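You operate a simulated robot arm through the tools that you are given. There is no shell and no other tool. Be economical: measure what you need, move in short steps, check, and stop when the job is done.

You run a simulated robot arm. Do the job below in one go: nothing can be reset, and whatever is moved stays where it is left.

## Task
Discharge the capacitor next to the red tray, put it in that tray, and lay out a matching new one.
Fine: into the cup, brass arm on till the lamp is dark, arm away; the new one goes in the green tray. Set down upright: capacitor, what you pick out.
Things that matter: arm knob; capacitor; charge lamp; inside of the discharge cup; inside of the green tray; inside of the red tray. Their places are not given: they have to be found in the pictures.

The check looks at the end state, three seconds after you hand in, the way a careful person would. Anything else that was tipped, shoved, dropped, spilled or broken makes it a failure.

## Robot
A 7-joint arm with a two-finger parallel gripper, fixed in place. Base frame: the origin is at the foot of the arm, x ahead of it, y to its left, z up; the work surface is at about z = 0. Lengths are in m, angles in degrees, forces in N, time in s.
With the tool pointing down near the work surface it reaches from about 0.22 to 0.58 m from the base axis. Its first joint turns from -66.0 to 66.0 degrees. Payload 2.5 kg.
The TCP is the grasp point between the finger pads, 0.023 m short of the fingertips. In the tool frame z runs along the fingers and y along their closing line. The gripper opens to 0.094 m. The fingers are 0.038 m wide and 0.01 m thick; the gripper's body (0.054 by 0.096 m) begins 0.039 m behind the TCP.
Orientation is told as [roll, pitch, yaw] about the base's x, y, z axes, in that order, counted from this pose: with the fingers straight down and closing along the base's y, the tool's x points along the base's -x, its y along +y and its z along -z.

## Interface
- The arm moves only by the tool play_rows. Its argument "rows" is a list of rows, each a list of 3 entries, a list of its own where there are three numbers: the closure, from 0 (fully open) to 1 (shut), then the shift along the tool's x, y, z in m, then the turn, a rotation vector about the tool's x, y, z in degrees. In form: [[jaw, [tx, ty, tz], [wx, wy, wz]], ...]. A call has 1 to 8 rows; each row shifts and turns the commanded pose from where the row before left it, along the tool's axes as they then stand. Rows are played at 5 a second. More than 0.05 m and 8.6 degrees between two rows, or a gripper value outside its range, and nothing of the call is played. Where a pose cannot be reached the arm comes as near as it can. A force on the tool above 40 N (or 10 N above the force at the start of the call, whichever is more), or a blocked arm, ends the call early, and 0.2 s more pass. Each finger travels about 0.108 m/s and halts on what it meets, pressing with about 37 N; the grip force reading is that of the motor and also rises with nothing between the fingers. The clock runs only during rows and for 0.2 s after the last one: add rows that do not move to give the fingers time. The reply holds the time, the measured pose of the TCP, the force on the tool along the base axes, the opening and the grip force, in the units named above and with some noise, with the torque about the TCP (base axes, N m) and any sound that the robot's microphone picked up.
- Cameras (640 x 400 px; columns grow to the right, rows downward): "scene" is fixed at [0.1006, -0.3992, 0.5387]; the picture's right is [0.94, -0.34, 0.00], its down [-0.21, -0.57, -0.79] and it looks along [0.27, 0.74, -0.61] (base axes); focal length 214 px, centre (320, 200). "wrist" rides on the gripper at [0.086, 0.016, -0.074] in the tool frame; the picture's right is [-0.18, 0.98, 0.00], its down [-0.58, -0.11, -0.81] and it looks along [-0.79, -0.15, 0.59] (tool axes); focal length 243 px, centre (320, 200).
- get_image(camera): a new picture of that camera. No time passes.
- locate(camera, pixels): for up to 12 pixels [column, row] of the newest picture of that camera ("zoom" is the newest enlarged one), the place [x, y, z] in the base frame of the surface seen there, good to about 0.003 m. No time passes.
- inspect(camera, box): a new picture of the part [left, top, right, bottom] of that camera's present view, enlarged. No time passes.
- close_job(): hands the job in; it is judged then, once.

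Keep the steps short. Do not move on a guess: measure, check each grasp and each placing, and mend mistakes. In all there are 80 turns and 46 pictures (those below and enlarged ones count). Leave the gripper open and the arm clear of the work at the hand-in unless told otherwise, and finish with a single line.

The tools are called as a command line: name --argument value ..., lists and objects as JSON in quotes. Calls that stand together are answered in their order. play_rows: Moves the arm, as the interface text tells. Its arguments: {"type":"object","properties":{"rows":{"type":"array"}},"required":["rows"]} The other tools are called the same way: get_image (camera) takes a picture; locate (camera, pixels) gives the place of the surface under pixels of a picture; inspect (camera, box) takes an enlarged picture of a part of a camera's view; close_job () hands the job in.

At the start:

```text
time_s: 0.0
tcp_pos: [0.3295, 0.1259, 0.4467]
tcp_rot: [-0.1, 0.0, 0.0]
wrist_force: [-0.5, -0.6, 0.3]
ft_torque: [0.0, 0.01, -0.02]
width: 0.0941
gripper_force: 0.1
```

scene: 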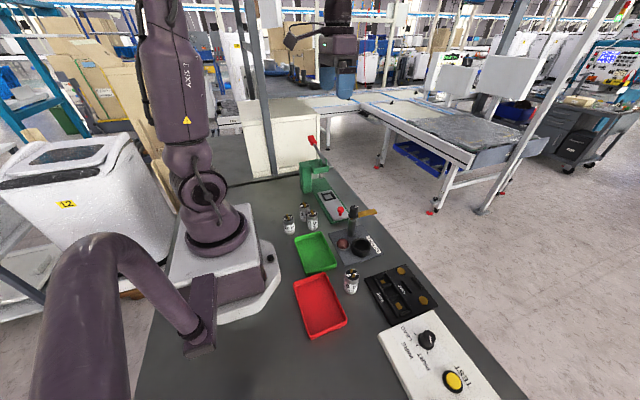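
wrist: 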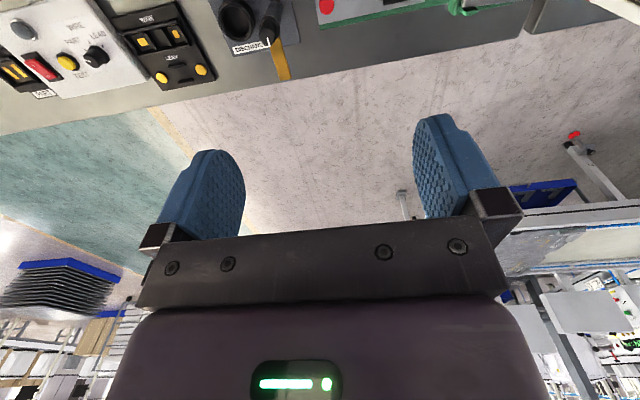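

I see the red tray (320,305), the green tray (315,252), a capacitor next to the red tray at (351,281), three others near (300,220), and the discharge station near (357,240). I'll enlarge these areas.

inspect --camera "scene" --box '[270, 180, 400, 261]'

inspect --camera "scene" --box '[280, 250, 400, 325]'

```text
4.92 times, centred on (335, 220) of scene
```

zoom: 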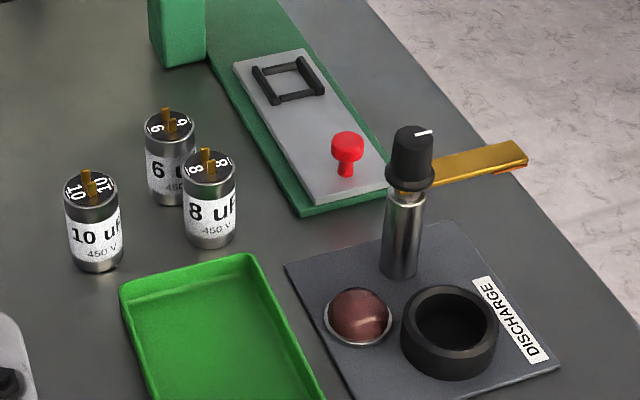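

```text
5.33 times, centred on (340, 288) of scene
```

zoom: 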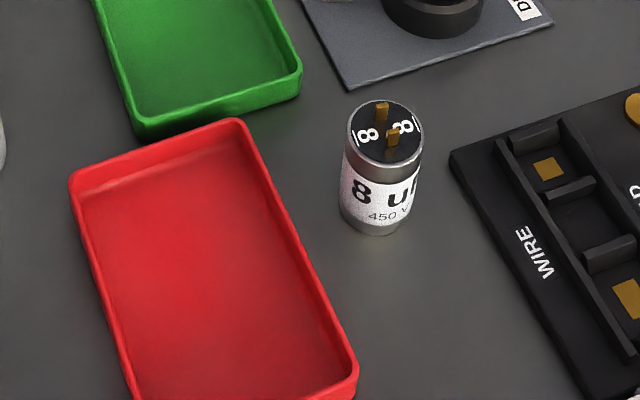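

The old capacitor is 8 uF 450 V. The matching new one is the 8 uF in the group of three. I'll measure places now, starting with the current zoom and the scene.

locate --camera "zoom" --pixels '[[370, 142], [405, 142], [365, 158], [374, 232], [345, 215], [205, 280], [75, 183], [235, 122], [355, 360], [381, 104], [392, 130], [430, 250]]'

locate --camera "scene" --pixels '[[361, 248], [316, 254], [296, 238], [318, 233], [337, 264], [305, 273], [352, 207], [375, 211], [343, 243], [313, 213], [289, 218], [305, 205]]'

inspect --camera "scene" --box '[280, 195, 392, 265]'

```text
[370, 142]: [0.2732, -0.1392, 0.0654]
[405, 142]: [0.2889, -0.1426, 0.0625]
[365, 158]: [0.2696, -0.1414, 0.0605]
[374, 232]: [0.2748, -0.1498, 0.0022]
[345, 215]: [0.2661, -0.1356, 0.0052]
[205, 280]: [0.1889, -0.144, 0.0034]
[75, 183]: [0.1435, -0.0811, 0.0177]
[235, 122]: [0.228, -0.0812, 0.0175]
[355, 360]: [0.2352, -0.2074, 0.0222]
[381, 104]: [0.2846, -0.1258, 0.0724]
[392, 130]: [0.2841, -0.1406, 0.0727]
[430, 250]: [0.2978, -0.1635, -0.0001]
```

```text
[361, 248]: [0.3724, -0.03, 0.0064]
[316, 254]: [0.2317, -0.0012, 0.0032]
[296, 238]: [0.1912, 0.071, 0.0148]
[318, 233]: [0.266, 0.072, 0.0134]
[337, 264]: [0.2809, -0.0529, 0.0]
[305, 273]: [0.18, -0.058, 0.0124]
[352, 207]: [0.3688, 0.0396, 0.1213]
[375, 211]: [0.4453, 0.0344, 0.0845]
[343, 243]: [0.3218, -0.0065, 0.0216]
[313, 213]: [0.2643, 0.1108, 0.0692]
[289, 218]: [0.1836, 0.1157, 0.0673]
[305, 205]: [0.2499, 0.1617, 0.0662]
```

```text
5.71 times, centred on (336, 230) of scene
```

zoom: 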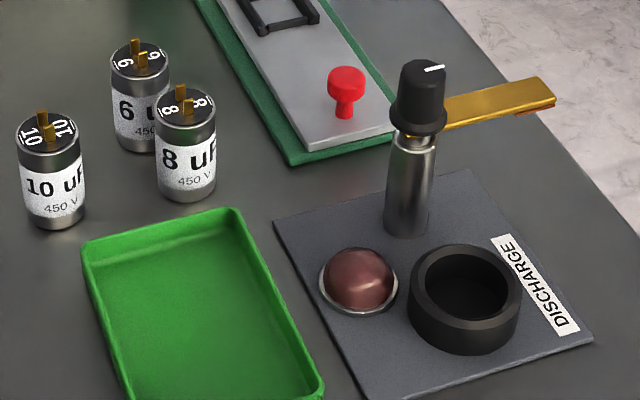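

Next, finer points for the cup rim, lamp, knob, brass arm, and new capacitor tops.

locate --camera "zoom" --pixels '[[412, 282], [518, 290], [468, 247], [461, 325], [462, 285], [420, 75], [405, 90], [435, 90], [450, 112], [545, 92], [470, 122], [409, 228]]'

locate --camera "zoom" --pixels '[[160, 108], [213, 108], [170, 120], [200, 122], [180, 88], [188, 104], [186, 198], [140, 50], [50, 130], [165, 62], [82, 140], [359, 280]]'

```text
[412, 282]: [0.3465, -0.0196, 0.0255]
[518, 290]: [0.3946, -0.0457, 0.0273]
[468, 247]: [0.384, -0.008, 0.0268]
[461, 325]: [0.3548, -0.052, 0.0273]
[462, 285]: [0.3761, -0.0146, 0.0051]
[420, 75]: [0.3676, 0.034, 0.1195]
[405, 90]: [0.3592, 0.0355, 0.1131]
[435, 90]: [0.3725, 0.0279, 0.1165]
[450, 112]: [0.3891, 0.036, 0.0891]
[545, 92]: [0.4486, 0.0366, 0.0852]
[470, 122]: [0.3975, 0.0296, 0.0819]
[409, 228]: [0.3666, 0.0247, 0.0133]
```

```text
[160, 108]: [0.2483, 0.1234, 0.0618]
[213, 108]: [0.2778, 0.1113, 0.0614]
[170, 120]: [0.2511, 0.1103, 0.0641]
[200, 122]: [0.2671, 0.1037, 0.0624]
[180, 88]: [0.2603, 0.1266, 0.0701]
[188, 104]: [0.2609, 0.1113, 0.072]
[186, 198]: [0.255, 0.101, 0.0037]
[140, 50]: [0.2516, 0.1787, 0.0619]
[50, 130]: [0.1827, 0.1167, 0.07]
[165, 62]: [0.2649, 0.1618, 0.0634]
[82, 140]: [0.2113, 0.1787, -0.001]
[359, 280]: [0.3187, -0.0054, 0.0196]
```

Both capacitors stand near (0.284,-0.133) for the old one and (0.261,0.118) for the new one. The cup is at about (0.370,-0.031) and the knob at about (0.369,0.036). I'll move high above the old capacitor, straight down, with yaw still 0.

play_rows --rows '[[0, [0.0056, -0.0324, 0.0308], [0, 0, 0]], [0, [0.0056, -0.0324, 0.0308], [0, 0, 0]], [0, [0.0056, -0.0324, 0.0308], [0, 0, 0]], [0, [0.0056, -0.0324, 0.0308], [0, 0, 0]], [0, [0.0056, -0.0324, 0.0308], [0, 0, 0]], [0, [0.0056, -0.0324, 0.0308], [0, 0, 0]], [0, [0.0056, -0.0324, 0.0308], [0, 0, 0]], [0, [0.0056, -0.0324, 0.0308], [0, 0, 0]]]'

play_rows --rows '[[0, [0, 0, 0], [0, 0, -8.5]], [0, [0, 0, 0], [0, 0, -8.5]], [0, [0, 0, 0], [0, 0, -8.5]], [0, [0, 0, 0], [0, 0, -8.5]], [0, [0, 0, 0], [0, 0, -8.5]], [0, [0, 0, 0], [0, 0, -8.5]], [0, [0, 0, 0], [0, 0, -8.5]], [0, [0, 0, 0], [0, 0, -8.5]]]'

play_rows --rows '[[0, [0, 0, 0], [0, 0, -8]], [0, [0, 0, 0], [0, 0, -8]], [0, [0, 0, 0], [0, 0, -6]], [0, [0, 0, 0], [0, 0, 0]]]'

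get_image --camera "wrist"

```text
time_s: 1.8
tcp_pos: [0.2811, -0.1332, 0.1993]
tcp_rot: [0.0, 0.0, -0.1]
wrist_force: [0.3, 0.6, 0.6]
ft_torque: [0.02, 0.01, 0.01]
width: 0.0941
gripper_force: 0.2
```

```text
time_s: 3.6
tcp_pos: [0.2821, -0.1323, 0.2007]
tcp_rot: [0.0, 0.0, 68.2]
wrist_force: [-0.2, -0.1, -0.2]
ft_torque: [0.04, -0.04, 0.03]
width: 0.0939
gripper_force: 0.1
```

```text
time_s: 4.6
tcp_pos: [0.2852, -0.1343, 0.2007]
tcp_rot: [0.0, 0.0, 90.1]
wrist_force: [0.1, 0.4, 0.4]
ft_torque: [0.02, 0.01, 0.02]
width: 0.0938
gripper_force: 0.1
```

```text
40 pictures are left
```

wrist: 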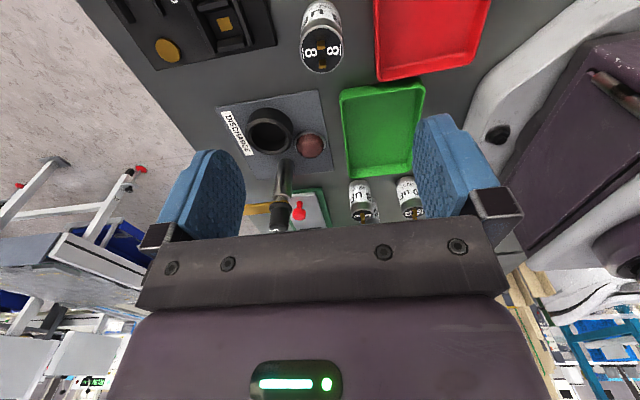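

The capacitor top is at about (322,48) in the wrist view. I'll cross-check its place, along with the cup and knob.

locate --camera "wrist" --pixels '[[322, 52], [303, 52], [341, 50], [322, 70], [246, 131], [292, 131], [268, 110], [269, 150], [268, 132], [360, 214], [367, 100], [425, 60]]'

inspect --camera "wrist" --box '[210, 0, 450, 150]'

```text
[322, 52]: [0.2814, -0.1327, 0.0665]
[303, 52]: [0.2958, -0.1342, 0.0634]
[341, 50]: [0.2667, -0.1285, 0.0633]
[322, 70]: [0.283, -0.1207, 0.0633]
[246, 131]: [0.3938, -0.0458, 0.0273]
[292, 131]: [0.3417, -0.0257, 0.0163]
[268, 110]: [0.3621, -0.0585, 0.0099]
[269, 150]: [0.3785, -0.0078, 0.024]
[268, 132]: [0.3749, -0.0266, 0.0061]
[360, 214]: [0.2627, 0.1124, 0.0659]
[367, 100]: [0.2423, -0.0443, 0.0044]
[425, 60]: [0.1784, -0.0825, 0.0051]
```

```text
2.67 times, centred on (330, 75) of wrist
```

zoom: 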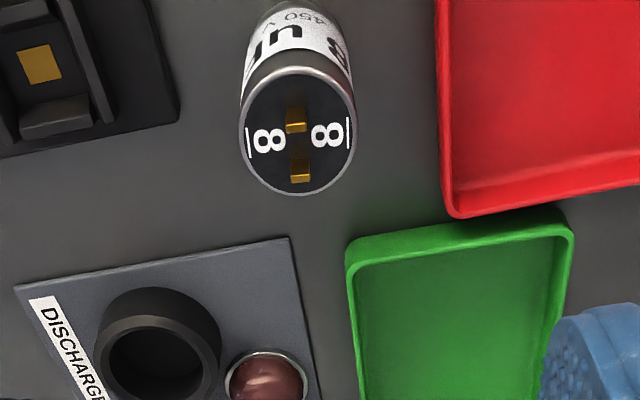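

Centre is about (0.282,-0.134). I'll check the black block's height near the right finger before descending.

locate --camera "zoom" --pixels '[[150, 60], [172, 110], [100, 60], [85, 105], [440, 150], [455, 210], [296, 120], [300, 172], [140, 60], [115, 50]]'

```text
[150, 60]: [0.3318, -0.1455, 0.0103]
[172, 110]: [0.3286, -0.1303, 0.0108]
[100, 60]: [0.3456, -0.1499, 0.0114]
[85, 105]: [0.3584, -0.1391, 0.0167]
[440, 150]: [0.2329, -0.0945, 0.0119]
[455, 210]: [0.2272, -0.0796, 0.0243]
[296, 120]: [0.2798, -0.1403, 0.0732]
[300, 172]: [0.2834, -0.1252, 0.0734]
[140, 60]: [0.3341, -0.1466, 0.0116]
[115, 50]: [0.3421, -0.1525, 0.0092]
```

The block is low (0.01 to 0.017) and clear of the fingers. I'll part-close the jaw and descend to z = 0.050.

play_rows --rows '[[0.3, [0, 0.002, 0.04], [0, 0, 0]], [0.3, [0, 0, 0.04], [0, 0, 0]], [0.3, [0, 0, 0.03], [0, 0, 0]], [0.3, [0, 0, 0.02], [0, 0, 0]], [0.3, [0, 0, 0.02], [0, 0, 0]], [0.3, [0, 0, 0], [0, 0, 0]]]'

get_image --camera "scene"

```text
time_s: 6.0
tcp_pos: [0.2815, -0.1329, 0.0517]
tcp_rot: [-0.1, 0.0, 89.9]
wrist_force: [-0.4, -0.6, -0.4]
ft_torque: [0.01, -0.03, 0.01]
width: 0.0658
gripper_force: 0.0
```

```text
38 pictures are left
```

scene: 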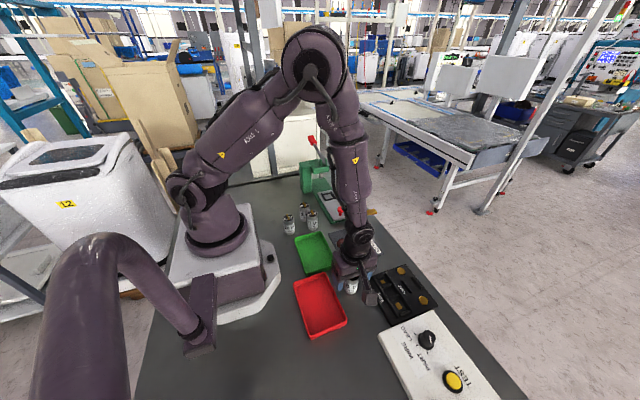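

In position over the capacitor with no contact. I'll close in small steps.

play_rows --rows '[[0.45, [0, 0, 0], [0, 0, 0]], [0.55, [0, 0, 0], [0, 0, 0]], [0.65, [0, 0, 0], [0, 0, 0]], [0.75, [0, 0, 0], [0, 0, 0]], [0.75, [0, 0, 0], [0, 0, 0]]]'

```text
time_s: 7.2
tcp_pos: [0.2819, -0.1318, 0.0521]
tcp_rot: [0.1, 0.0, 90.1]
wrist_force: [-1.0, 0.1, 0.5]
ft_torque: [0.01, 0.0, -0.01]
width: 0.0347
gripper_force: 37.2
```

Gripped (opening 0.035, force 37 N). I'll lift and move above the cup, then look.

play_rows --rows '[[0.75, [0, 0, -0.03], [0, 0, 0]], [0.75, [0, 0, -0.04], [0, 0, 0]], [0.75, [0, 0, -0.02], [0, 0, 0]], [0.75, [-0.0341, -0.0291, 0], [0, 0, 0]], [0.75, [-0.0341, -0.0291, 0], [0, 0, 0]], [0.75, [-0.0341, -0.0291, 0], [0, 0, 0]], [0.75, [0, 0, 0], [0, 0, 0]]]'

inspect --camera "scene" --box '[300, 180, 428, 260]'

get_image --camera "wrist"

```text
time_s: 8.8
tcp_pos: [0.369, -0.0297, 0.1419]
tcp_rot: [0.0, 0.0, 90.0]
wrist_force: [-0.2, 0.3, -0.5]
ft_torque: [-0.01, 0.02, 0.02]
width: 0.0346
gripper_force: 37.2
```

```text
5.00 times, centred on (364, 220) of scene
```

zoom: 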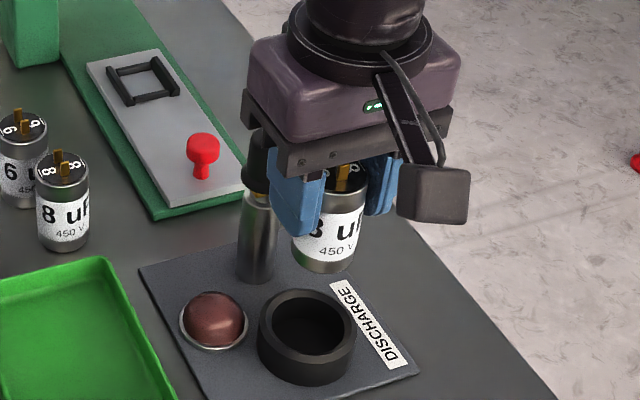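

```text
36 pictures are left
```

wrist: 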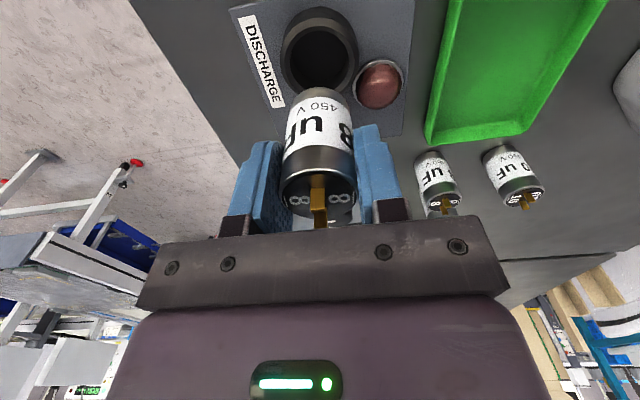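

The capacitor hangs upright over the cup. I'll measure the rim more finely from both views.

locate --camera "zoom" --pixels '[[264, 325], [350, 325], [312, 293], [303, 357], [280, 302], [338, 302], [275, 350], [336, 350], [310, 350], [320, 340]]'

locate --camera "wrist" --pixels '[[287, 60], [353, 60], [300, 85], [345, 82], [320, 30], [292, 45], [348, 42], [320, 60], [320, 92], [320, 10]]'

```text
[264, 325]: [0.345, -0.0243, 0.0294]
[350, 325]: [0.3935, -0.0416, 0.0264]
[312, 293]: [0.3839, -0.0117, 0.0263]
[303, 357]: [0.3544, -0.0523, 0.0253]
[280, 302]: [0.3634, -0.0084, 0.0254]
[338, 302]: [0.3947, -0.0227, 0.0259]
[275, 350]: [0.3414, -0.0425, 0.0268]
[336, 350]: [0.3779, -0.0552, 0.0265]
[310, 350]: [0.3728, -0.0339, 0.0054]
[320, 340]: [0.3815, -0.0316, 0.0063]
```

```text
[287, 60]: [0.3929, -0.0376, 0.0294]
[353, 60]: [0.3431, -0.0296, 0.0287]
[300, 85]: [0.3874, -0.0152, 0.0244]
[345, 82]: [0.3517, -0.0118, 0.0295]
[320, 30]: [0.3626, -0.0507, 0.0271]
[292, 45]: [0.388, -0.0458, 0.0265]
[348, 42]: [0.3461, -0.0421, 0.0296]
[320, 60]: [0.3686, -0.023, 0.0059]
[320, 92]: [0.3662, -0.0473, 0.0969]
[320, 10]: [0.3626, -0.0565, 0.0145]
```

Cup centre averages (0.369,-0.0325). I'll nudge by -1 mm in x and -1.5 mm in y, then lower to just above the rim.

play_rows --rows '[[0.75, [0.0015, 0.001, 0.02], [0, 0, 0]], [0.75, [0, 0, 0.02], [0, 0, 0]], [0.75, [0, 0, 0.015], [0, 0, 0]], [0.75, [0, 0, 0], [0, 0, 0]]]'

inspect --camera "scene" --box '[320, 210, 400, 260]'

inspect --camera "wrist" --box '[220, 0, 420, 125]'

```text
time_s: 9.8
tcp_pos: [0.3691, -0.032, 0.0855]
tcp_rot: [0.0, 0.0, 90.0]
wrist_force: [-0.1, 0.1, -0.6]
ft_torque: [0.0, 0.0, 0.03]
width: 0.0347
gripper_force: 37.0
```

```text
8.00 times, centred on (360, 235) of scene
```

zoom: 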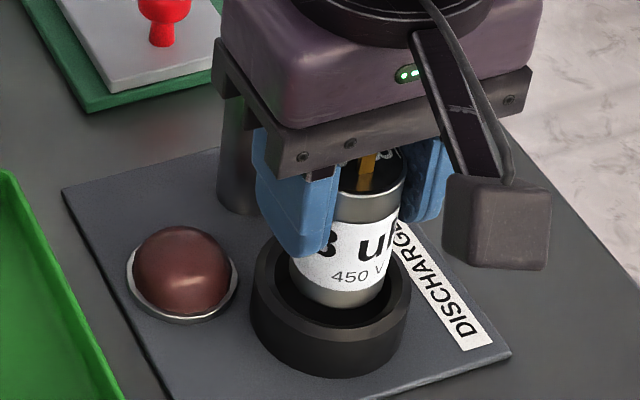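

```text
3.20 times, centred on (320, 62) of wrist
```

zoom: 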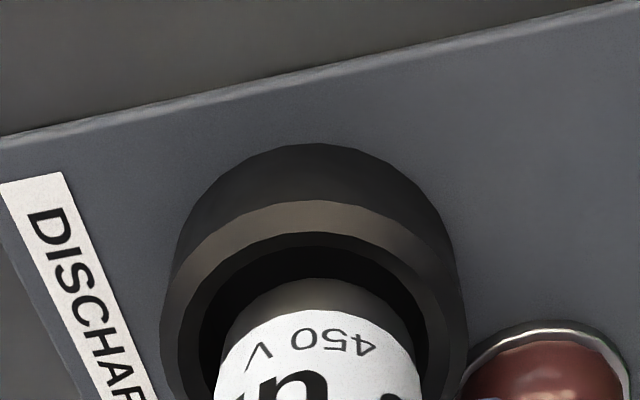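

It looks centred in both views. I'll lower slowly into the cup.

play_rows --rows '[[0.75, [0, 0, 0.008], [0, 0, 0]], [0.75, [0, 0, 0.008], [0, 0, 0]], [0.75, [0, 0, 0.006], [0, 0, 0]], [0.75, [0, 0, 0.004], [0, 0, 0]], [0.75, [0, 0, 0], [0, 0, 0]]]'

inspect --camera "scene" --box '[320, 210, 400, 260]'

```text
time_s: 10.4
tcp_pos: [0.3697, -0.0311, 0.0758]
tcp_rot: [-0.1, 0.0, 90.1]
wrist_force: [-4.1, 1.2, 11.5]
ft_torque: [-0.12, 0.29, 0.0]
width: 0.0354
gripper_force: 36.9
stopped in row 2: the force on the tool passed its limit at 61 N (the readings are from after the stop); the commanded pose is now the measured one
```

```text
8.00 times, centred on (360, 235) of scene
```

zoom: 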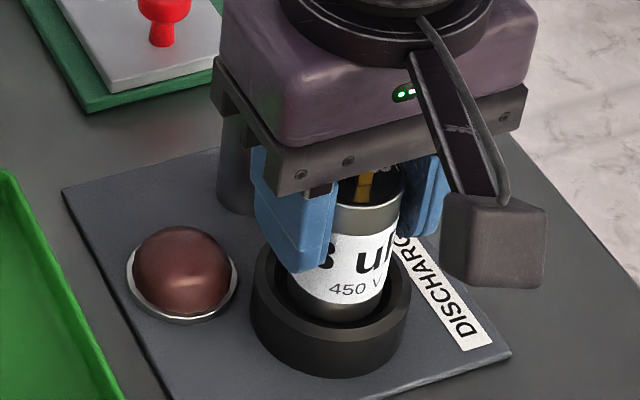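

Contact at about rim height. The torque suggests the capacitor touches the rim on its -y, -x side. I'll raise by 8 mm and measure its bottom edge against the rim.

play_rows --rows '[[0.75, [0, 0, -0.008], [0, 0, 0]], [0.75, [0, 0, 0], [0, 0, 0]]]'

inspect --camera "wrist" --box '[240, 10, 400, 110]'

inspect --camera "scene" --box '[336, 220, 392, 255]'

```text
time_s: 11.0
tcp_pos: [0.3694, -0.0314, 0.0845]
tcp_rot: [-0.1, 0.1, 90.2]
wrist_force: [0.0, 0.2, -0.6]
ft_torque: [-0.04, -0.02, -0.02]
width: 0.0351
gripper_force: 36.7
```

```text
4.00 times, centred on (320, 60) of wrist
```

zoom: 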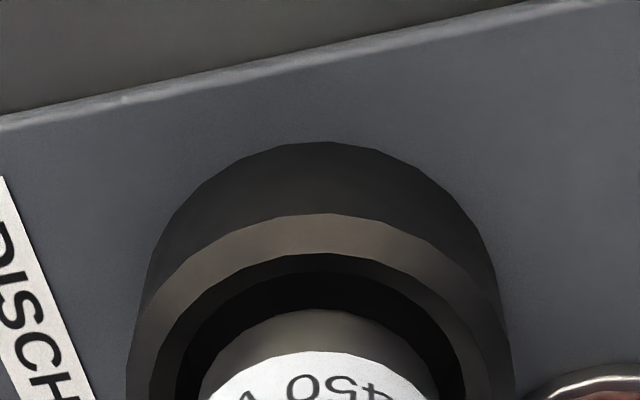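

```text
11.43 times, centred on (364, 238) of scene
```

zoom: 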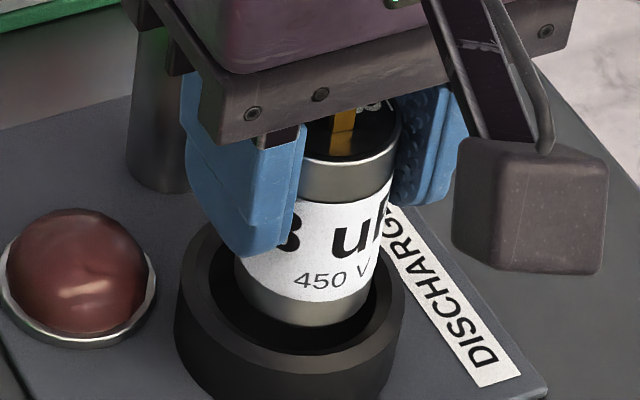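

I'll measure the bottom edge of the capacitor and the rim here.

locate --camera "zoom" --pixels '[[240, 280], [260, 305], [300, 320], [340, 310], [362, 285], [200, 320], [240, 360], [290, 366], [340, 354], [380, 325], [192, 275], [398, 290]]'

```text
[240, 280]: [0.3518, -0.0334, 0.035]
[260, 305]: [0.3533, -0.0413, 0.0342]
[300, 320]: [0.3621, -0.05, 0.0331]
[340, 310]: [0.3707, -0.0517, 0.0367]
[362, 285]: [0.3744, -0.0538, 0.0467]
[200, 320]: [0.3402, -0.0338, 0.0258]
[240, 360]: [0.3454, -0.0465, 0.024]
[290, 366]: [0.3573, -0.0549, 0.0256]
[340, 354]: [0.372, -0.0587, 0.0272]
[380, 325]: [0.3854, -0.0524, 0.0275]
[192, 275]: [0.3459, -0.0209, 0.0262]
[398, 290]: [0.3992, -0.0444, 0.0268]
```

A circle fit puts the capacitor bottom at (0.369,-0.0345), so it sits about 2 mm too far toward -y. The torque reading agrees. I'll shift +2.5 mm in y and +0.5 mm in x, then lower gently.

play_rows --rows '[[0.75, [-0.0025, -0.0005, 0], [0, 0, 0]], [0.75, [0, 0, 0.005], [0, 0, 0]], [0.75, [0, 0, 0.002], [0, 0, 0]], [0.75, [0, 0, 0.002], [0, 0, 0]], [0.75, [0, 0, 0.001], [0, 0, 0]], [0.75, [0, 0, 0.001], [0, 0, 0]]]'

```text
time_s: 12.4
tcp_pos: [0.3698, -0.0292, 0.0729]
tcp_rot: [-0.2, 0.0, 90.1]
wrist_force: [1.0, 0.4, -0.9]
ft_torque: [0.01, -0.01, -0.01]
width: 0.0344
gripper_force: 37.4
```

No contact, and it is already lower than the earlier stop. I'll keep lowering gently.

play_rows --rows '[[0.75, [0, 0, 0.003], [0, 0, 0]], [0.75, [0, 0, 0.003], [0, 0, 0]], [0.75, [0, 0, 0.003], [0, 0, 0]], [0.75, [0, 0, 0.003], [0, 0, 0]], [0.75, [0, 0, 0.001], [0, 0, 0]], [0.75, [0, 0, 0.001], [0, 0, 0]], [0.75, [0, 0, 0], [0, 0, 0]]]'

inspect --camera "scene" --box '[320, 210, 400, 260]'

```text
time_s: 14.0
tcp_pos: [0.37, -0.0284, 0.0599]
tcp_rot: [-0.1, 0.2, 90.0]
wrist_force: [0.5, 0.5, -0.8]
ft_torque: [-0.03, 0.0, -0.03]
width: 0.0344
gripper_force: 37.1
```

```text
8.00 times, centred on (360, 235) of scene
```

zoom: 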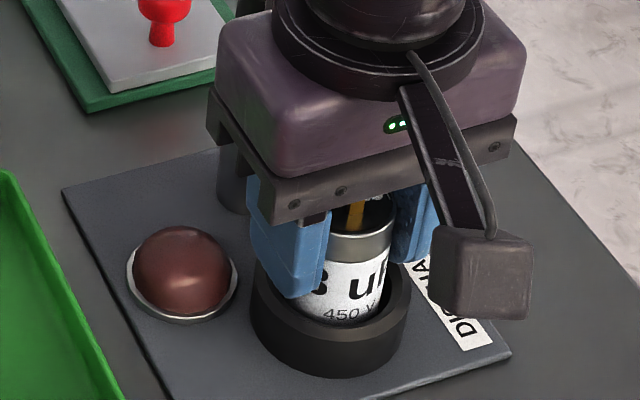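

It's inside the cup, about 2 to 3 mm above the floor. I'll lower in 1 mm steps until I feel contact.

play_rows --rows '[[0.75, [0, 0, 0.001], [0, 0, 0]], [0.75, [0, 0, 0.001], [0, 0, 0]], [0.75, [0, 0, 0], [0, 0, 0]]]'

```text
time_s: 14.8
tcp_pos: [0.3701, -0.0287, 0.0577]
tcp_rot: [-0.1, 0.1, 90.1]
wrist_force: [-1.7, -0.2, 4.2]
ft_torque: [0.06, 0.09, 0.02]
width: 0.0345
gripper_force: 36.8
```

Light upward force of 4 N: it's on the floor of the cup. I'll release.

play_rows --rows '[[0.6, [0, 0, 0], [0, 0, 0]], [0.5, [0, 0, 0], [0, 0, 0]], [0.4, [0, 0, 0], [0, 0, 0]], [0.3, [0, 0, 0], [0, 0, 0]], [0.3, [0, 0, -0.02], [0, 0, 0]], [0.3, [0, 0, -0.04], [0, 0, 0]], [0.3, [0, 0, -0.05], [0, 0, 0]], [0.3, [0, 0, -0.04], [0, 0, 0]]]'

inspect --camera "scene" --box '[310, 190, 406, 250]'

```text
time_s: 16.6
tcp_pos: [0.3673, -0.0272, 0.2082]
tcp_rot: [0.0, 0.0, 90.2]
wrist_force: [0.0, 0.7, -0.1]
ft_torque: [0.01, 0.02, 0.0]
width: 0.0659
gripper_force: 0.1
```

```text
6.67 times, centred on (358, 220) of scene
```

zoom: 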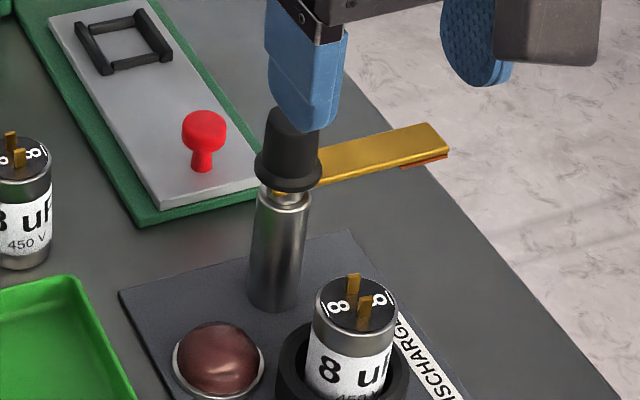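

The capacitor stands upright in the cup, released. Now I need the knob's exact place and shape, so I'll look through the wrist camera.

get_image --camera "wrist"

inspect --camera "scene" --box '[336, 200, 384, 230]'

```text
28 pictures are left
```

wrist: 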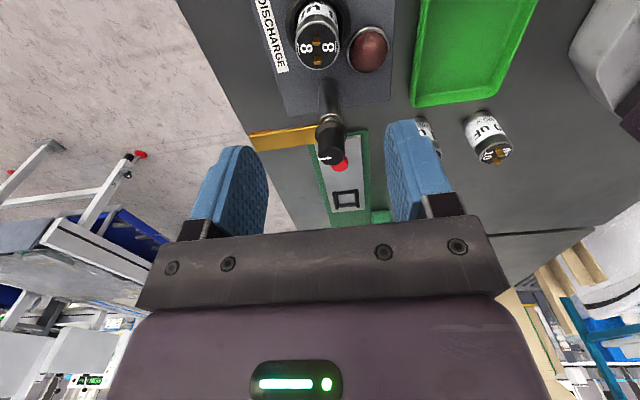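

```text
13.33 times, centred on (360, 215) of scene
```

zoom: 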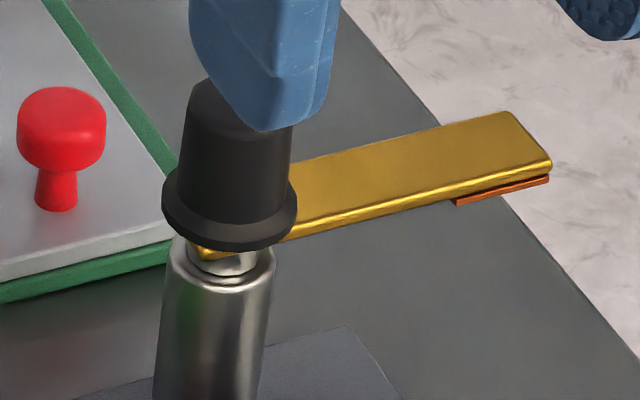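

locate --camera "zoom" --pixels '[[185, 150], [285, 150], [235, 150], [165, 205], [293, 210], [230, 238], [230, 220], [200, 90], [400, 160], [500, 125], [300, 170], [300, 225]]'

inspect --camera "wrist" --box '[240, 80, 400, 180]'

```text
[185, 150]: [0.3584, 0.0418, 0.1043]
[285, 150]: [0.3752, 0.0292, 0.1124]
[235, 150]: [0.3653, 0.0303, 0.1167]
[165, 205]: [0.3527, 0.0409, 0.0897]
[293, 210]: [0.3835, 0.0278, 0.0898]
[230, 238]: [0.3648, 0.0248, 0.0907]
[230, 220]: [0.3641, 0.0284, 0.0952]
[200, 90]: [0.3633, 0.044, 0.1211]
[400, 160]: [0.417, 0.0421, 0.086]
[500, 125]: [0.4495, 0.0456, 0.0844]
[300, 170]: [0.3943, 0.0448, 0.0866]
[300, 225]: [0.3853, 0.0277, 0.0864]
```

```text
4.00 times, centred on (320, 130) of wrist
```

zoom: 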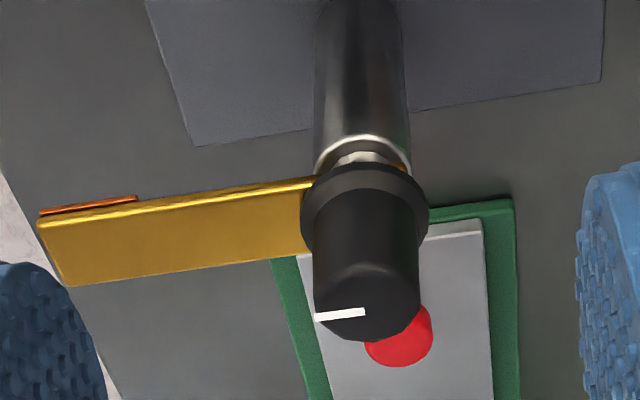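

locate --camera "zoom" --pixels '[[320, 300], [412, 300], [366, 335], [366, 270], [366, 300], [305, 215], [424, 215], [50, 225], [75, 280], [60, 250], [290, 185], [295, 250]]'

```text
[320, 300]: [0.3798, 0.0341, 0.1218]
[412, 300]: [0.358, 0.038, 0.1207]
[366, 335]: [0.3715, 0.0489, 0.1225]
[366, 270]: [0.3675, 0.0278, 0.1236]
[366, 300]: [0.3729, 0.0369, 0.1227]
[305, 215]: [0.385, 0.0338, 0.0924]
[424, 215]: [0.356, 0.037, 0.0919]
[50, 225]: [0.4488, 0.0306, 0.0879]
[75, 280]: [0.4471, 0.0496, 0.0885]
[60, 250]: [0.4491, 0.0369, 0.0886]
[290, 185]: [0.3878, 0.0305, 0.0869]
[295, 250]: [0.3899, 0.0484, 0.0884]
```

The knob centre is about (0.3695,0.0385), its top at 0.1225, its skirt top at about 0.097. The arm points along +x, so it needs -90° to lie over the cup. I'll move above the knob, then down so the fingertips stay above the skirt.

play_rows --rows '[[0.3, [-0.0336, 0.0007, 0], [0, 0, 0]], [0.3, [-0.0335, 0, 0], [0, 0, 0]], [0.3, [0, 0, 0.035], [0, 0, 0]], [0.3, [0, 0, 0.03], [0, 0, 0]], [0.3, [0, 0, 0.0128], [0, 0, 0]], [0.3, [0, 0, 0], [0, 0, 0]]]'

inspect --camera "scene" --box '[320, 190, 400, 240]'

inspect --camera "wrist" --box '[200, 0, 440, 150]'

```text
time_s: 18.0
tcp_pos: [0.369, 0.0388, 0.1296]
tcp_rot: [-0.1, 0.2, 90.1]
wrist_force: [-0.1, -1.4, 0.6]
ft_torque: [0.0, -0.01, -0.01]
width: 0.0658
gripper_force: 0.1
```

```text
8.00 times, centred on (360, 215) of scene
```

zoom: 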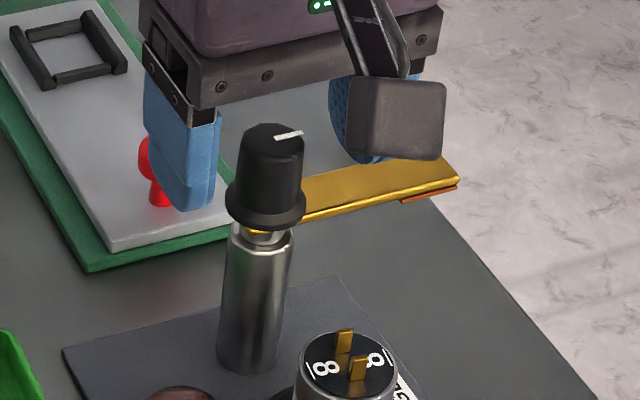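

```text
2.67 times, centred on (320, 75) of wrist
```

zoom: 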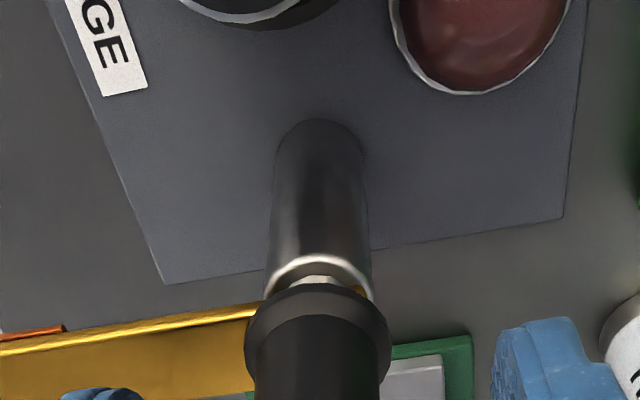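

The fingers straddle the knob, tips at about 0.106. I'll lower 3 mm and grip.

play_rows --rows '[[0.4, [0, 0, 0.003], [0, 0, 0]], [0.55, [0, 0, 0], [0, 0, 0]], [0.65, [0, 0, 0], [0, 0, 0]], [0.75, [0, 0, 0], [0, 0, 0]], [0.85, [0, 0, 0], [0, 0, 0]], [0.85, [0, 0, 0], [0, 0, 0]]]'

```text
time_s: 19.4
tcp_pos: [0.3693, 0.039, 0.1268]
tcp_rot: [-0.2, 0.1, 90.0]
wrist_force: [14.5, 1.1, -13.4]
ft_torque: [-0.2, 0.44, -0.03]
width: 0.0258
gripper_force: 45.1
```

Gripped (0.026), with a side load of 14 N in x, so the knob centre sits slightly further +x. I'll ease 1 mm that way.

play_rows --rows '[[0.85, [0, -0.001, 0], [0, 0, 0]], [0.85, [0, 0, 0], [0, 0, 0]]]'

```text
time_s: 20.0
tcp_pos: [0.3704, 0.0379, 0.126]
tcp_rot: [-0.1, 0.1, 90.1]
wrist_force: [6.2, -0.5, -4.6]
ft_torque: [0.9, 0.29, -0.02]
width: 0.0259
gripper_force: 44.8
```

Better. Now I'll turn the knob clockwise (yaw decreasing), a little first.

play_rows --rows '[[0.85, [0, -0.0005, 0], [0, 0, 5]], [0.85, [0, 0, 0], [0, 0, 5]], [0.85, [0, 0, 0], [0, 0, 5]], [0.85, [0, 0, 0], [0, 0, 5]], [0.85, [0, 0, 0], [0, 0, 0]]]'

inspect --camera "scene" --box '[320, 190, 416, 250]'

```text
time_s: 21.3
tcp_pos: [0.3699, 0.0389, 0.1257]
tcp_rot: [0.1, 0.2, 70.0]
wrist_force: [-3.0, -0.2, 1.4]
ft_torque: [-0.03, -0.48, -0.04]
width: 0.0258
gripper_force: 45.4
stopped in row 5: the force on the tool passed its limit at 41 N (the readings are from after the stop); the commanded pose is now the measured one
```

```text
6.67 times, centred on (368, 220) of scene
```

zoom: 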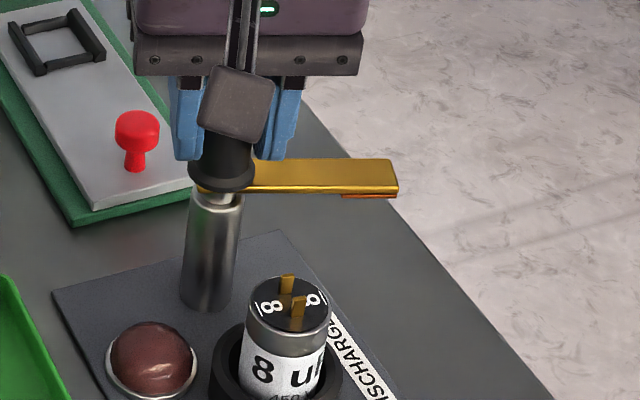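

The arm turned with the knob, and the load has settled low. I'll continue.

play_rows --rows '[[0.85, [0, 0, 0], [0, 0, 4]], [0.85, [0, 0, 0], [0, 0, 4]], [0.85, [0, 0, 0], [0, 0, 4]], [0.85, [0, 0, 0], [0, 0, 4]], [0.85, [0, 0, 0], [0, 0, 4]], [0.85, [0, 0, 0], [0, 0, 0]]]'

```text
time_s: 22.7
tcp_pos: [0.3686, 0.0373, 0.1266]
tcp_rot: [0.1, 0.3, 50.1]
wrist_force: [-9.2, 10.6, 8.3]
ft_torque: [-1.11, 0.69, 0.01]
width: 0.0257
gripper_force: 45.1
```

The load of about 14 N lies along the closing line. I'll ease 0.8 mm along tool y and continue.

play_rows --rows '[[0.85, [0, 0.0008, 0], [0, 0, 0]], [0.85, [0, 0, 0], [0, 0, 4]], [0.85, [0, 0, 0], [0, 0, 4]], [0.85, [0, 0, 0], [0, 0, 4]], [0.85, [0, 0, 0], [0, 0, 4]], [0.85, [0, 0, 0], [0, 0, 0]]]'

inspect --camera "scene" --box '[320, 190, 416, 250]'

```text
time_s: 24.1
tcp_pos: [0.3685, 0.0392, 0.1254]
tcp_rot: [0.0, 0.3, 34.1]
wrist_force: [-23.4, 9.5, 20.4]
ft_torque: [0.34, -0.9, 0.11]
width: 0.0257
gripper_force: 44.8
```

```text
6.67 times, centred on (368, 220) of scene
```

zoom: 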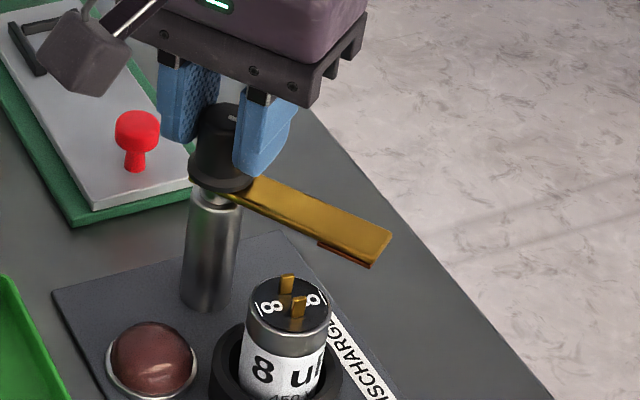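

The load has grown to 30 N toward -x and up. I'll ease the pose by that amount without turning and read again.

play_rows --rows '[[0.85, [0.0007, 0.001, -0.0007], [0, 0, 0]], [0.85, [0, 0, 0], [0, 0, 0]], [0.85, [0, 0, 0], [0, 0, 0]]]'

```text
time_s: 24.9
tcp_pos: [0.3687, 0.0388, 0.1257]
tcp_rot: [-0.1, 0.0, 33.9]
wrist_force: [3.6, 6.4, -10.3]
ft_torque: [-0.22, 1.16, 0.04]
width: 0.0258
gripper_force: 45.8
```

Load is back under control. Continue turning.

play_rows --rows '[[0.85, [0, 0, 0.0002], [0, 0, 4]], [0.85, [0, 0, 0], [0, 0, 4]], [0.85, [0, 0, 0], [0, 0, 4]], [0.85, [0, 0, 0], [0, 0, 0]]]'

```text
time_s: 25.9
tcp_pos: [0.3686, 0.0384, 0.1275]
tcp_rot: [-0.2, 0.1, 21.9]
wrist_force: [12.4, 5.2, -19.2]
ft_torque: [0.14, 0.9, 0.05]
width: 0.0258
gripper_force: 45.4
```

play_rows --rows '[[0.85, [-0.0003, 0, 0.0005], [0, 0, 0]], [0.85, [0, 0, 0], [0, 0, 4]], [0.85, [0, 0, 0], [0, 0, 4]], [0.85, [0, 0, 0], [0, 0, 4]], [0.85, [0, 0, 0], [0, 0, 0]]]'

inspect --camera "scene" --box '[320, 190, 416, 250]'

```text
time_s: 27.1
tcp_pos: [0.3677, 0.0396, 0.1265]
tcp_rot: [-0.2, 0.0, 9.9]
wrist_force: [20.7, 1.2, -32.8]
ft_torque: [0.43, 0.35, -0.02]
width: 0.0259
gripper_force: 44.5
```

```text
6.67 times, centred on (368, 220) of scene
```

zoom: 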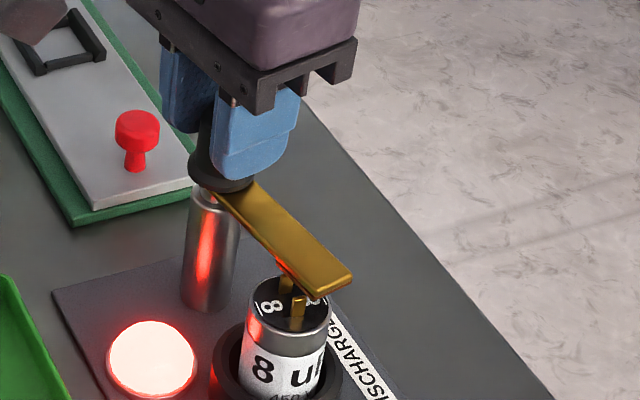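

The lamp is lit, so the arm is making contact and discharging. I'll ease the load, hold, and watch the lamp.

play_rows --rows '[[0.85, [-0.0005, 0, 0.0007], [0, 0, 0]], [0.85, [0, 0, 0], [0, 0, 2]], [0.85, [0, 0, 0], [0, 0, 2]], [0.85, [0, 0, 0], [0, 0, 0]], [0.85, [0, 0, 0], [0, 0, 0]], [0.85, [0, 0, 0], [0, 0, 0]], [0.85, [0, 0, 0], [0, 0, 0]], [0.85, [0, 0, 0], [0, 0, 0]]]'

play_rows --rows '[[0.85, [0, 0, 0], [0, 0, 0]], [0.85, [0, 0, 0], [0, 0, 0]], [0.85, [0, 0, 0], [0, 0, 0]], [0.85, [0, 0, 0], [0, 0, 0]], [0.85, [0, 0, 0], [0, 0, 0]], [0.85, [0, 0, 0], [0, 0, 0]], [0.85, [0, 0, 0], [0, 0, 0]], [0.85, [0, 0, 0], [0, 0, 0]]]'

inspect --camera "scene" --box '[320, 190, 416, 250]'

```text
time_s: 28.9
tcp_pos: [0.3679, 0.0399, 0.1261]
tcp_rot: [0.0, 0.1, 6.0]
wrist_force: [-9.0, -1.3, 27.7]
ft_torque: [0.3, 0.79, -0.04]
width: 0.0259
gripper_force: 44.7
```

```text
time_s: 29.7
tcp_pos: [0.3675, 0.0393, 0.1275]
tcp_rot: [-0.2, 0.1, 6.1]
wrist_force: [-2.3, -1.2, 3.0]
ft_torque: [0.4, -0.28, -0.01]
width: 0.026
gripper_force: 45.6
stopped in row 4: the force on the tool passed its limit at 40 N (the readings are from after the stop); the commanded pose is now the measured one
```

```text
6.67 times, centred on (368, 220) of scene
```

zoom: 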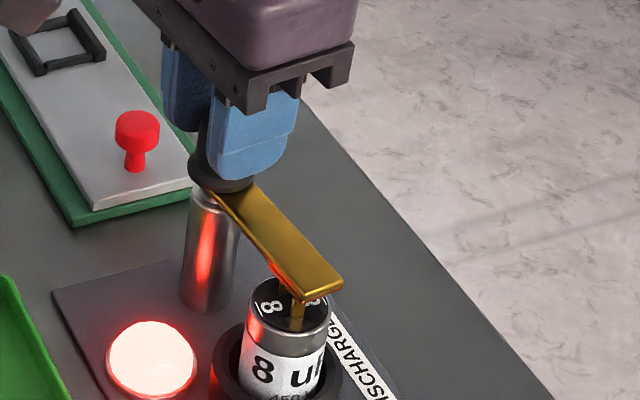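

The lamp still shines. I'll turn the last 6° to centre the arm on the terminals, then hold.

play_rows --rows '[[0.85, [0, 0, 0], [0, 0, 3]], [0.85, [0, 0, 0], [0, 0, 3]], [0.85, [0, 0, 0], [0, 0, 0]], [0.85, [0, 0, 0], [0, 0, 0]], [0.85, [0, 0, 0], [0, 0, 0]], [0.85, [0, 0, 0], [0, 0, 0]], [0.85, [0, 0, 0], [0, 0, 0]], [0.85, [0, 0, 0], [0, 0, 0]]]'

inspect --camera "scene" --box '[320, 190, 416, 250]'

```text
time_s: 31.5
tcp_pos: [0.3685, 0.0405, 0.1267]
tcp_rot: [-0.1, 0.1, 0.0]
wrist_force: [-2.2, -6.8, 2.3]
ft_torque: [0.39, -0.16, 0.03]
width: 0.0258
gripper_force: 44.9
```

```text
6.67 times, centred on (368, 220) of scene
```

zoom: 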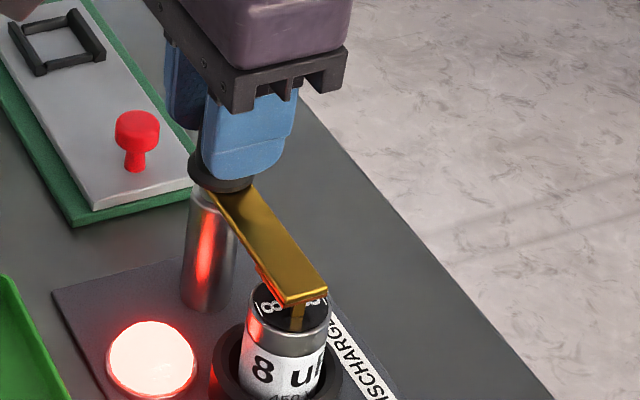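

The arm now lies over both terminals and the lamp is still lit. I'll hold longer.

play_rows --rows '[[0.85, [0, 0, 0], [0, 0, 0]], [0.85, [0, 0, 0], [0, 0, 0]], [0.85, [0, 0, 0], [0, 0, 0]], [0.85, [0, 0, 0], [0, 0, 0]], [0.85, [0, 0, 0], [0, 0, 0]], [0.85, [0, 0, 0], [0, 0, 0]], [0.85, [0, 0, 0], [0, 0, 0]], [0.85, [0, 0, 0], [0, 0, 0]]]'

play_rows --rows '[[0.85, [0, 0, 0], [0, 0, 0]], [0.85, [0, 0, 0], [0, 0, 0]], [0.85, [0, 0, 0], [0, 0, 0]], [0.85, [0, 0, 0], [0, 0, 0]], [0.85, [0, 0, 0], [0, 0, 0]], [0.85, [0, 0, 0], [0, 0, 0]], [0.85, [0, 0, 0], [0, 0, 0]], [0.85, [0, 0, 0], [0, 0, 0]]]'

inspect --camera "scene" --box '[320, 190, 416, 250]'

```text
time_s: 33.3
tcp_pos: [0.3682, 0.0396, 0.1262]
tcp_rot: [-0.2, 0.1, 0.1]
wrist_force: [-0.9, -11.1, 3.3]
ft_torque: [0.35, 0.13, 0.01]
width: 0.0257
gripper_force: 45.3
```

```text
time_s: 35.1
tcp_pos: [0.3673, 0.0401, 0.1264]
tcp_rot: [-0.2, 0.1, -0.1]
wrist_force: [-1.7, -14.5, 2.6]
ft_torque: [0.31, -0.01, -0.01]
width: 0.0256
gripper_force: 45.0
```

```text
6.67 times, centred on (368, 220) of scene
```

zoom: 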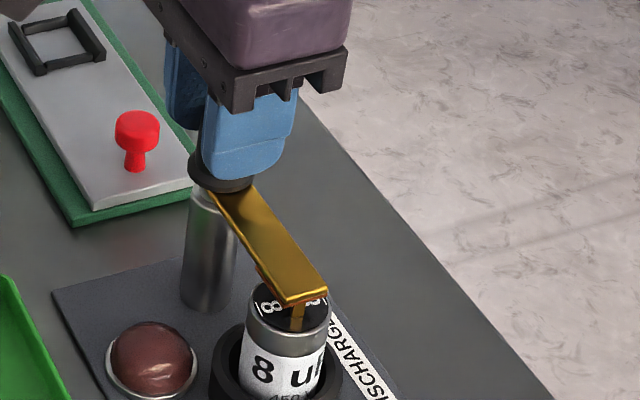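

The lamp is dark: discharged. Now I'll swing the arm back the same way, in steps.

play_rows --rows '[[0.85, [0, -0.0004, 0], [0, 0, 0]], [0.85, [0, 0, 0], [0, 0, -5]], [0.85, [0, 0, 0], [0, 0, -5]], [0.85, [0, 0, 0], [0, 0, -5]], [0.85, [0, 0, 0], [0, 0, -5]], [0.85, [0, 0, 0], [0, 0, 0]]]'

```text
time_s: 36.5
tcp_pos: [0.3675, 0.0398, 0.1261]
tcp_rot: [-0.1, 0.1, 20.1]
wrist_force: [0.2, -8.9, 13.4]
ft_torque: [-0.07, 1.09, -0.01]
width: 0.0258
gripper_force: 44.9
```

play_rows --rows '[[0.85, [0, -0.0003, -0.0003], [0, 0, 0]], [0.85, [0, 0, 0], [0, 0, -5]], [0.85, [0, 0, 0], [0, 0, -5]], [0.85, [0, 0, 0], [0, 0, -5]], [0.85, [0, 0, 0], [0, 0, -5]], [0.85, [0, 0, 0], [0, 0, 0]]]'

```text
time_s: 37.9
tcp_pos: [0.3685, 0.0396, 0.1261]
tcp_rot: [-0.1, 0.3, 40.2]
wrist_force: [4.9, -9.9, 9.0]
ft_torque: [-0.51, 1.19, 0.0]
width: 0.0258
gripper_force: 44.9
```

play_rows --rows '[[0.85, [0, -0.0005, -0.0002], [0, 0, 0]], [0.85, [0, 0, 0], [0, 0, -5]], [0.85, [0, 0, 0], [0, 0, -5]], [0.85, [0, 0, 0], [0, 0, -5]], [0.85, [0, 0, 0], [0, 0, -5]], [0.85, [0, 0, 0], [0, 0, 0]]]'

```text
time_s: 39.3
tcp_pos: [0.3692, 0.0392, 0.1262]
tcp_rot: [-0.2, 0.2, 60.1]
wrist_force: [15.0, -9.8, -4.9]
ft_torque: [1.07, -0.35, -0.06]
width: 0.0257
gripper_force: 44.5
```

play_rows --rows '[[0.85, [0, -0.0006, 0.0001], [0, 0, 0]], [0.85, [0, 0, 0], [0, 0, -5]], [0.85, [0, 0, 0], [0, 0, -5]], [0.85, [0, 0, 0], [0, 0, -5]], [0.85, [0, 0, 0], [0, 0, -5]], [0.85, [0, 0, 0], [0, 0, 0]]]'

```text
time_s: 40.8
tcp_pos: [0.3706, 0.0395, 0.1263]
tcp_rot: [-0.1, 0.0, 80.1]
wrist_force: [3.0, 0.9, -3.0]
ft_torque: [-0.17, 0.54, 0.04]
width: 0.0259
gripper_force: 44.9
stopped in row 6: the force on the tool passed its limit at 40 N (the readings are from after the stop); the commanded pose is now the measured one
```

Ten degrees more, then release and rise.

play_rows --rows '[[0.85, [0, 0, 0], [0, 0, -5]], [0.85, [0, 0, 0], [0, 0, -5]], [0.6, [0, 0, 0], [0, 0, 0]], [0.3, [0, 0, 0], [0, 0, 0]], [0.3, [0, 0, 0], [0, 0, 0]], [0.3, [0, 0, -0.04], [0, 0, 0]], [0.3, [0, 0, -0.04], [0, 0, 0]], [0.3, [0, 0, 0], [0, 0, 0]]]'

inspect --camera "scene" --box '[310, 185, 422, 255]'

```text
time_s: 42.6
tcp_pos: [0.3686, 0.0388, 0.2069]
tcp_rot: [0.0, 0.1, 90.1]
wrist_force: [0.3, 0.0, -0.4]
ft_torque: [0.01, 0.02, 0.01]
width: 0.0658
gripper_force: 0.0
```

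```text
5.71 times, centred on (366, 220) of scene
```

zoom: 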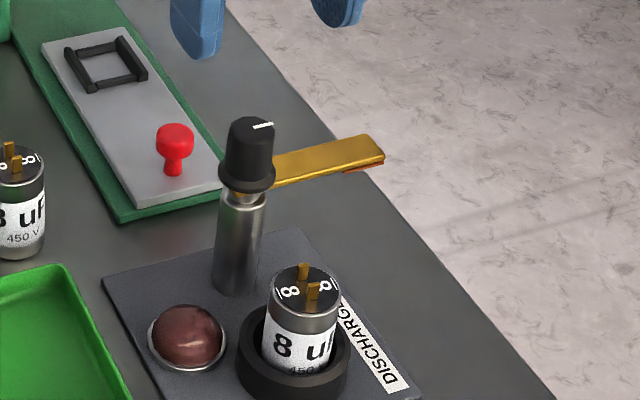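

The arm is away and the lamp dark. Back over the cup to fetch the capacitor.

play_rows --rows '[[0.3, [0.034, 0, 0], [0, 0, 0]], [0.3, [0.034, 0, 0], [0, 0, 0]], [0.3, [0, 0, 0.045], [0, 0, 0]], [0.3, [0, 0, 0.045], [0, 0, 0]], [0.3, [0, 0, 0.03], [0, 0, 0]], [0.3, [0, 0, 0.02], [0, 0, 0]], [0.3, [0, 0, 0.007], [0, 0, 0]], [0.3, [0, 0, 0], [0, 0, 0]]]'

play_rows --rows '[[0.45, [0, 0, 0], [0, 0, 0]], [0.55, [0, 0, 0], [0, 0, 0]], [0.65, [0, 0, 0], [0, 0, 0]], [0.75, [0, 0, 0], [0, 0, 0]], [0.75, [0, 0, 0], [0, 0, 0]]]'

```text
time_s: 44.4
tcp_pos: [0.3692, -0.0295, 0.0604]
tcp_rot: [0.0, 0.1, 90.2]
wrist_force: [0.0, 0.6, -0.5]
ft_torque: [0.01, -0.03, 0.05]
width: 0.0658
gripper_force: 0.0
```

```text
time_s: 45.6
tcp_pos: [0.3716, -0.0287, 0.0591]
tcp_rot: [0.0, 0.1, 90.1]
wrist_force: [-0.5, 0.3, -0.3]
ft_torque: [0.01, 0.03, 0.01]
width: 0.0346
gripper_force: 37.1
```

Gripped (0.0346). I'll lift straight out and carry it over the red tray, aiming at (0.195,-0.145).

play_rows --rows '[[0.75, [0, 0, -0.03], [0, 0, 0]], [0.75, [0, 0, -0.03], [0, 0, 0]], [0.75, [0, 0, -0.02], [0, 0, 0]], [0.75, [0.0232, 0.035, 0], [0, 0, 0]], [0.75, [0.0232, 0.035, 0], [0, 0, 0]], [0.75, [0.0232, 0.035, 0], [0, 0, 0]], [0.75, [0.0232, 0.035, 0], [0, 0, 0]], [0.75, [0.0232, 0.035, 0], [0, 0, 0]]]'

inspect --camera "scene" --box '[240, 205, 400, 305]'

```text
time_s: 47.4
tcp_pos: [0.1943, -0.1455, 0.1377]
tcp_rot: [0.0, 0.2, 90.2]
wrist_force: [-0.3, -0.3, -0.1]
ft_torque: [0.01, 0.03, -0.03]
width: 0.0343
gripper_force: 37.1
```

```text
4.00 times, centred on (320, 255) of scene
```

zoom: 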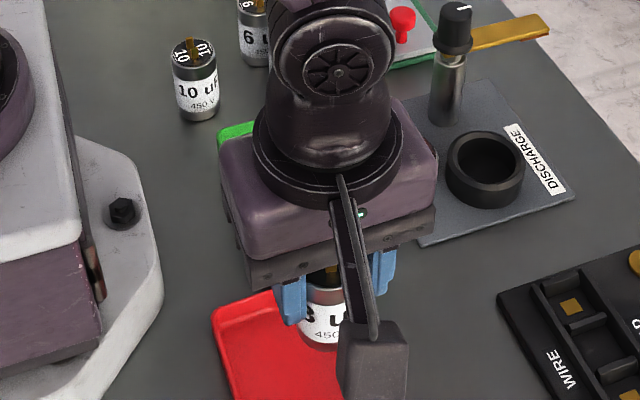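

It's over the red tray. I'll lower, slowing near the floor at about z = 0.0575.

play_rows --rows '[[0.75, [0, 0, 0.03], [0, 0, 0]], [0.75, [0, 0, 0.03], [0, 0, 0]], [0.75, [0, 0, 0.014], [0, 0, 0]], [0.75, [0, 0, 0.002], [0, 0, 0]], [0.75, [0, 0, 0.001], [0, 0, 0]], [0.75, [0, 0, 0.001], [0, 0, 0]], [0.75, [0, 0, 0], [0, 0, 0]]]'

```text
time_s: 49.0
tcp_pos: [0.1945, -0.1463, 0.0602]
tcp_rot: [-0.1, 0.0, 90.1]
wrist_force: [0.5, -0.3, -0.9]
ft_torque: [-0.03, 0.01, 0.03]
width: 0.0348
gripper_force: 36.7
```

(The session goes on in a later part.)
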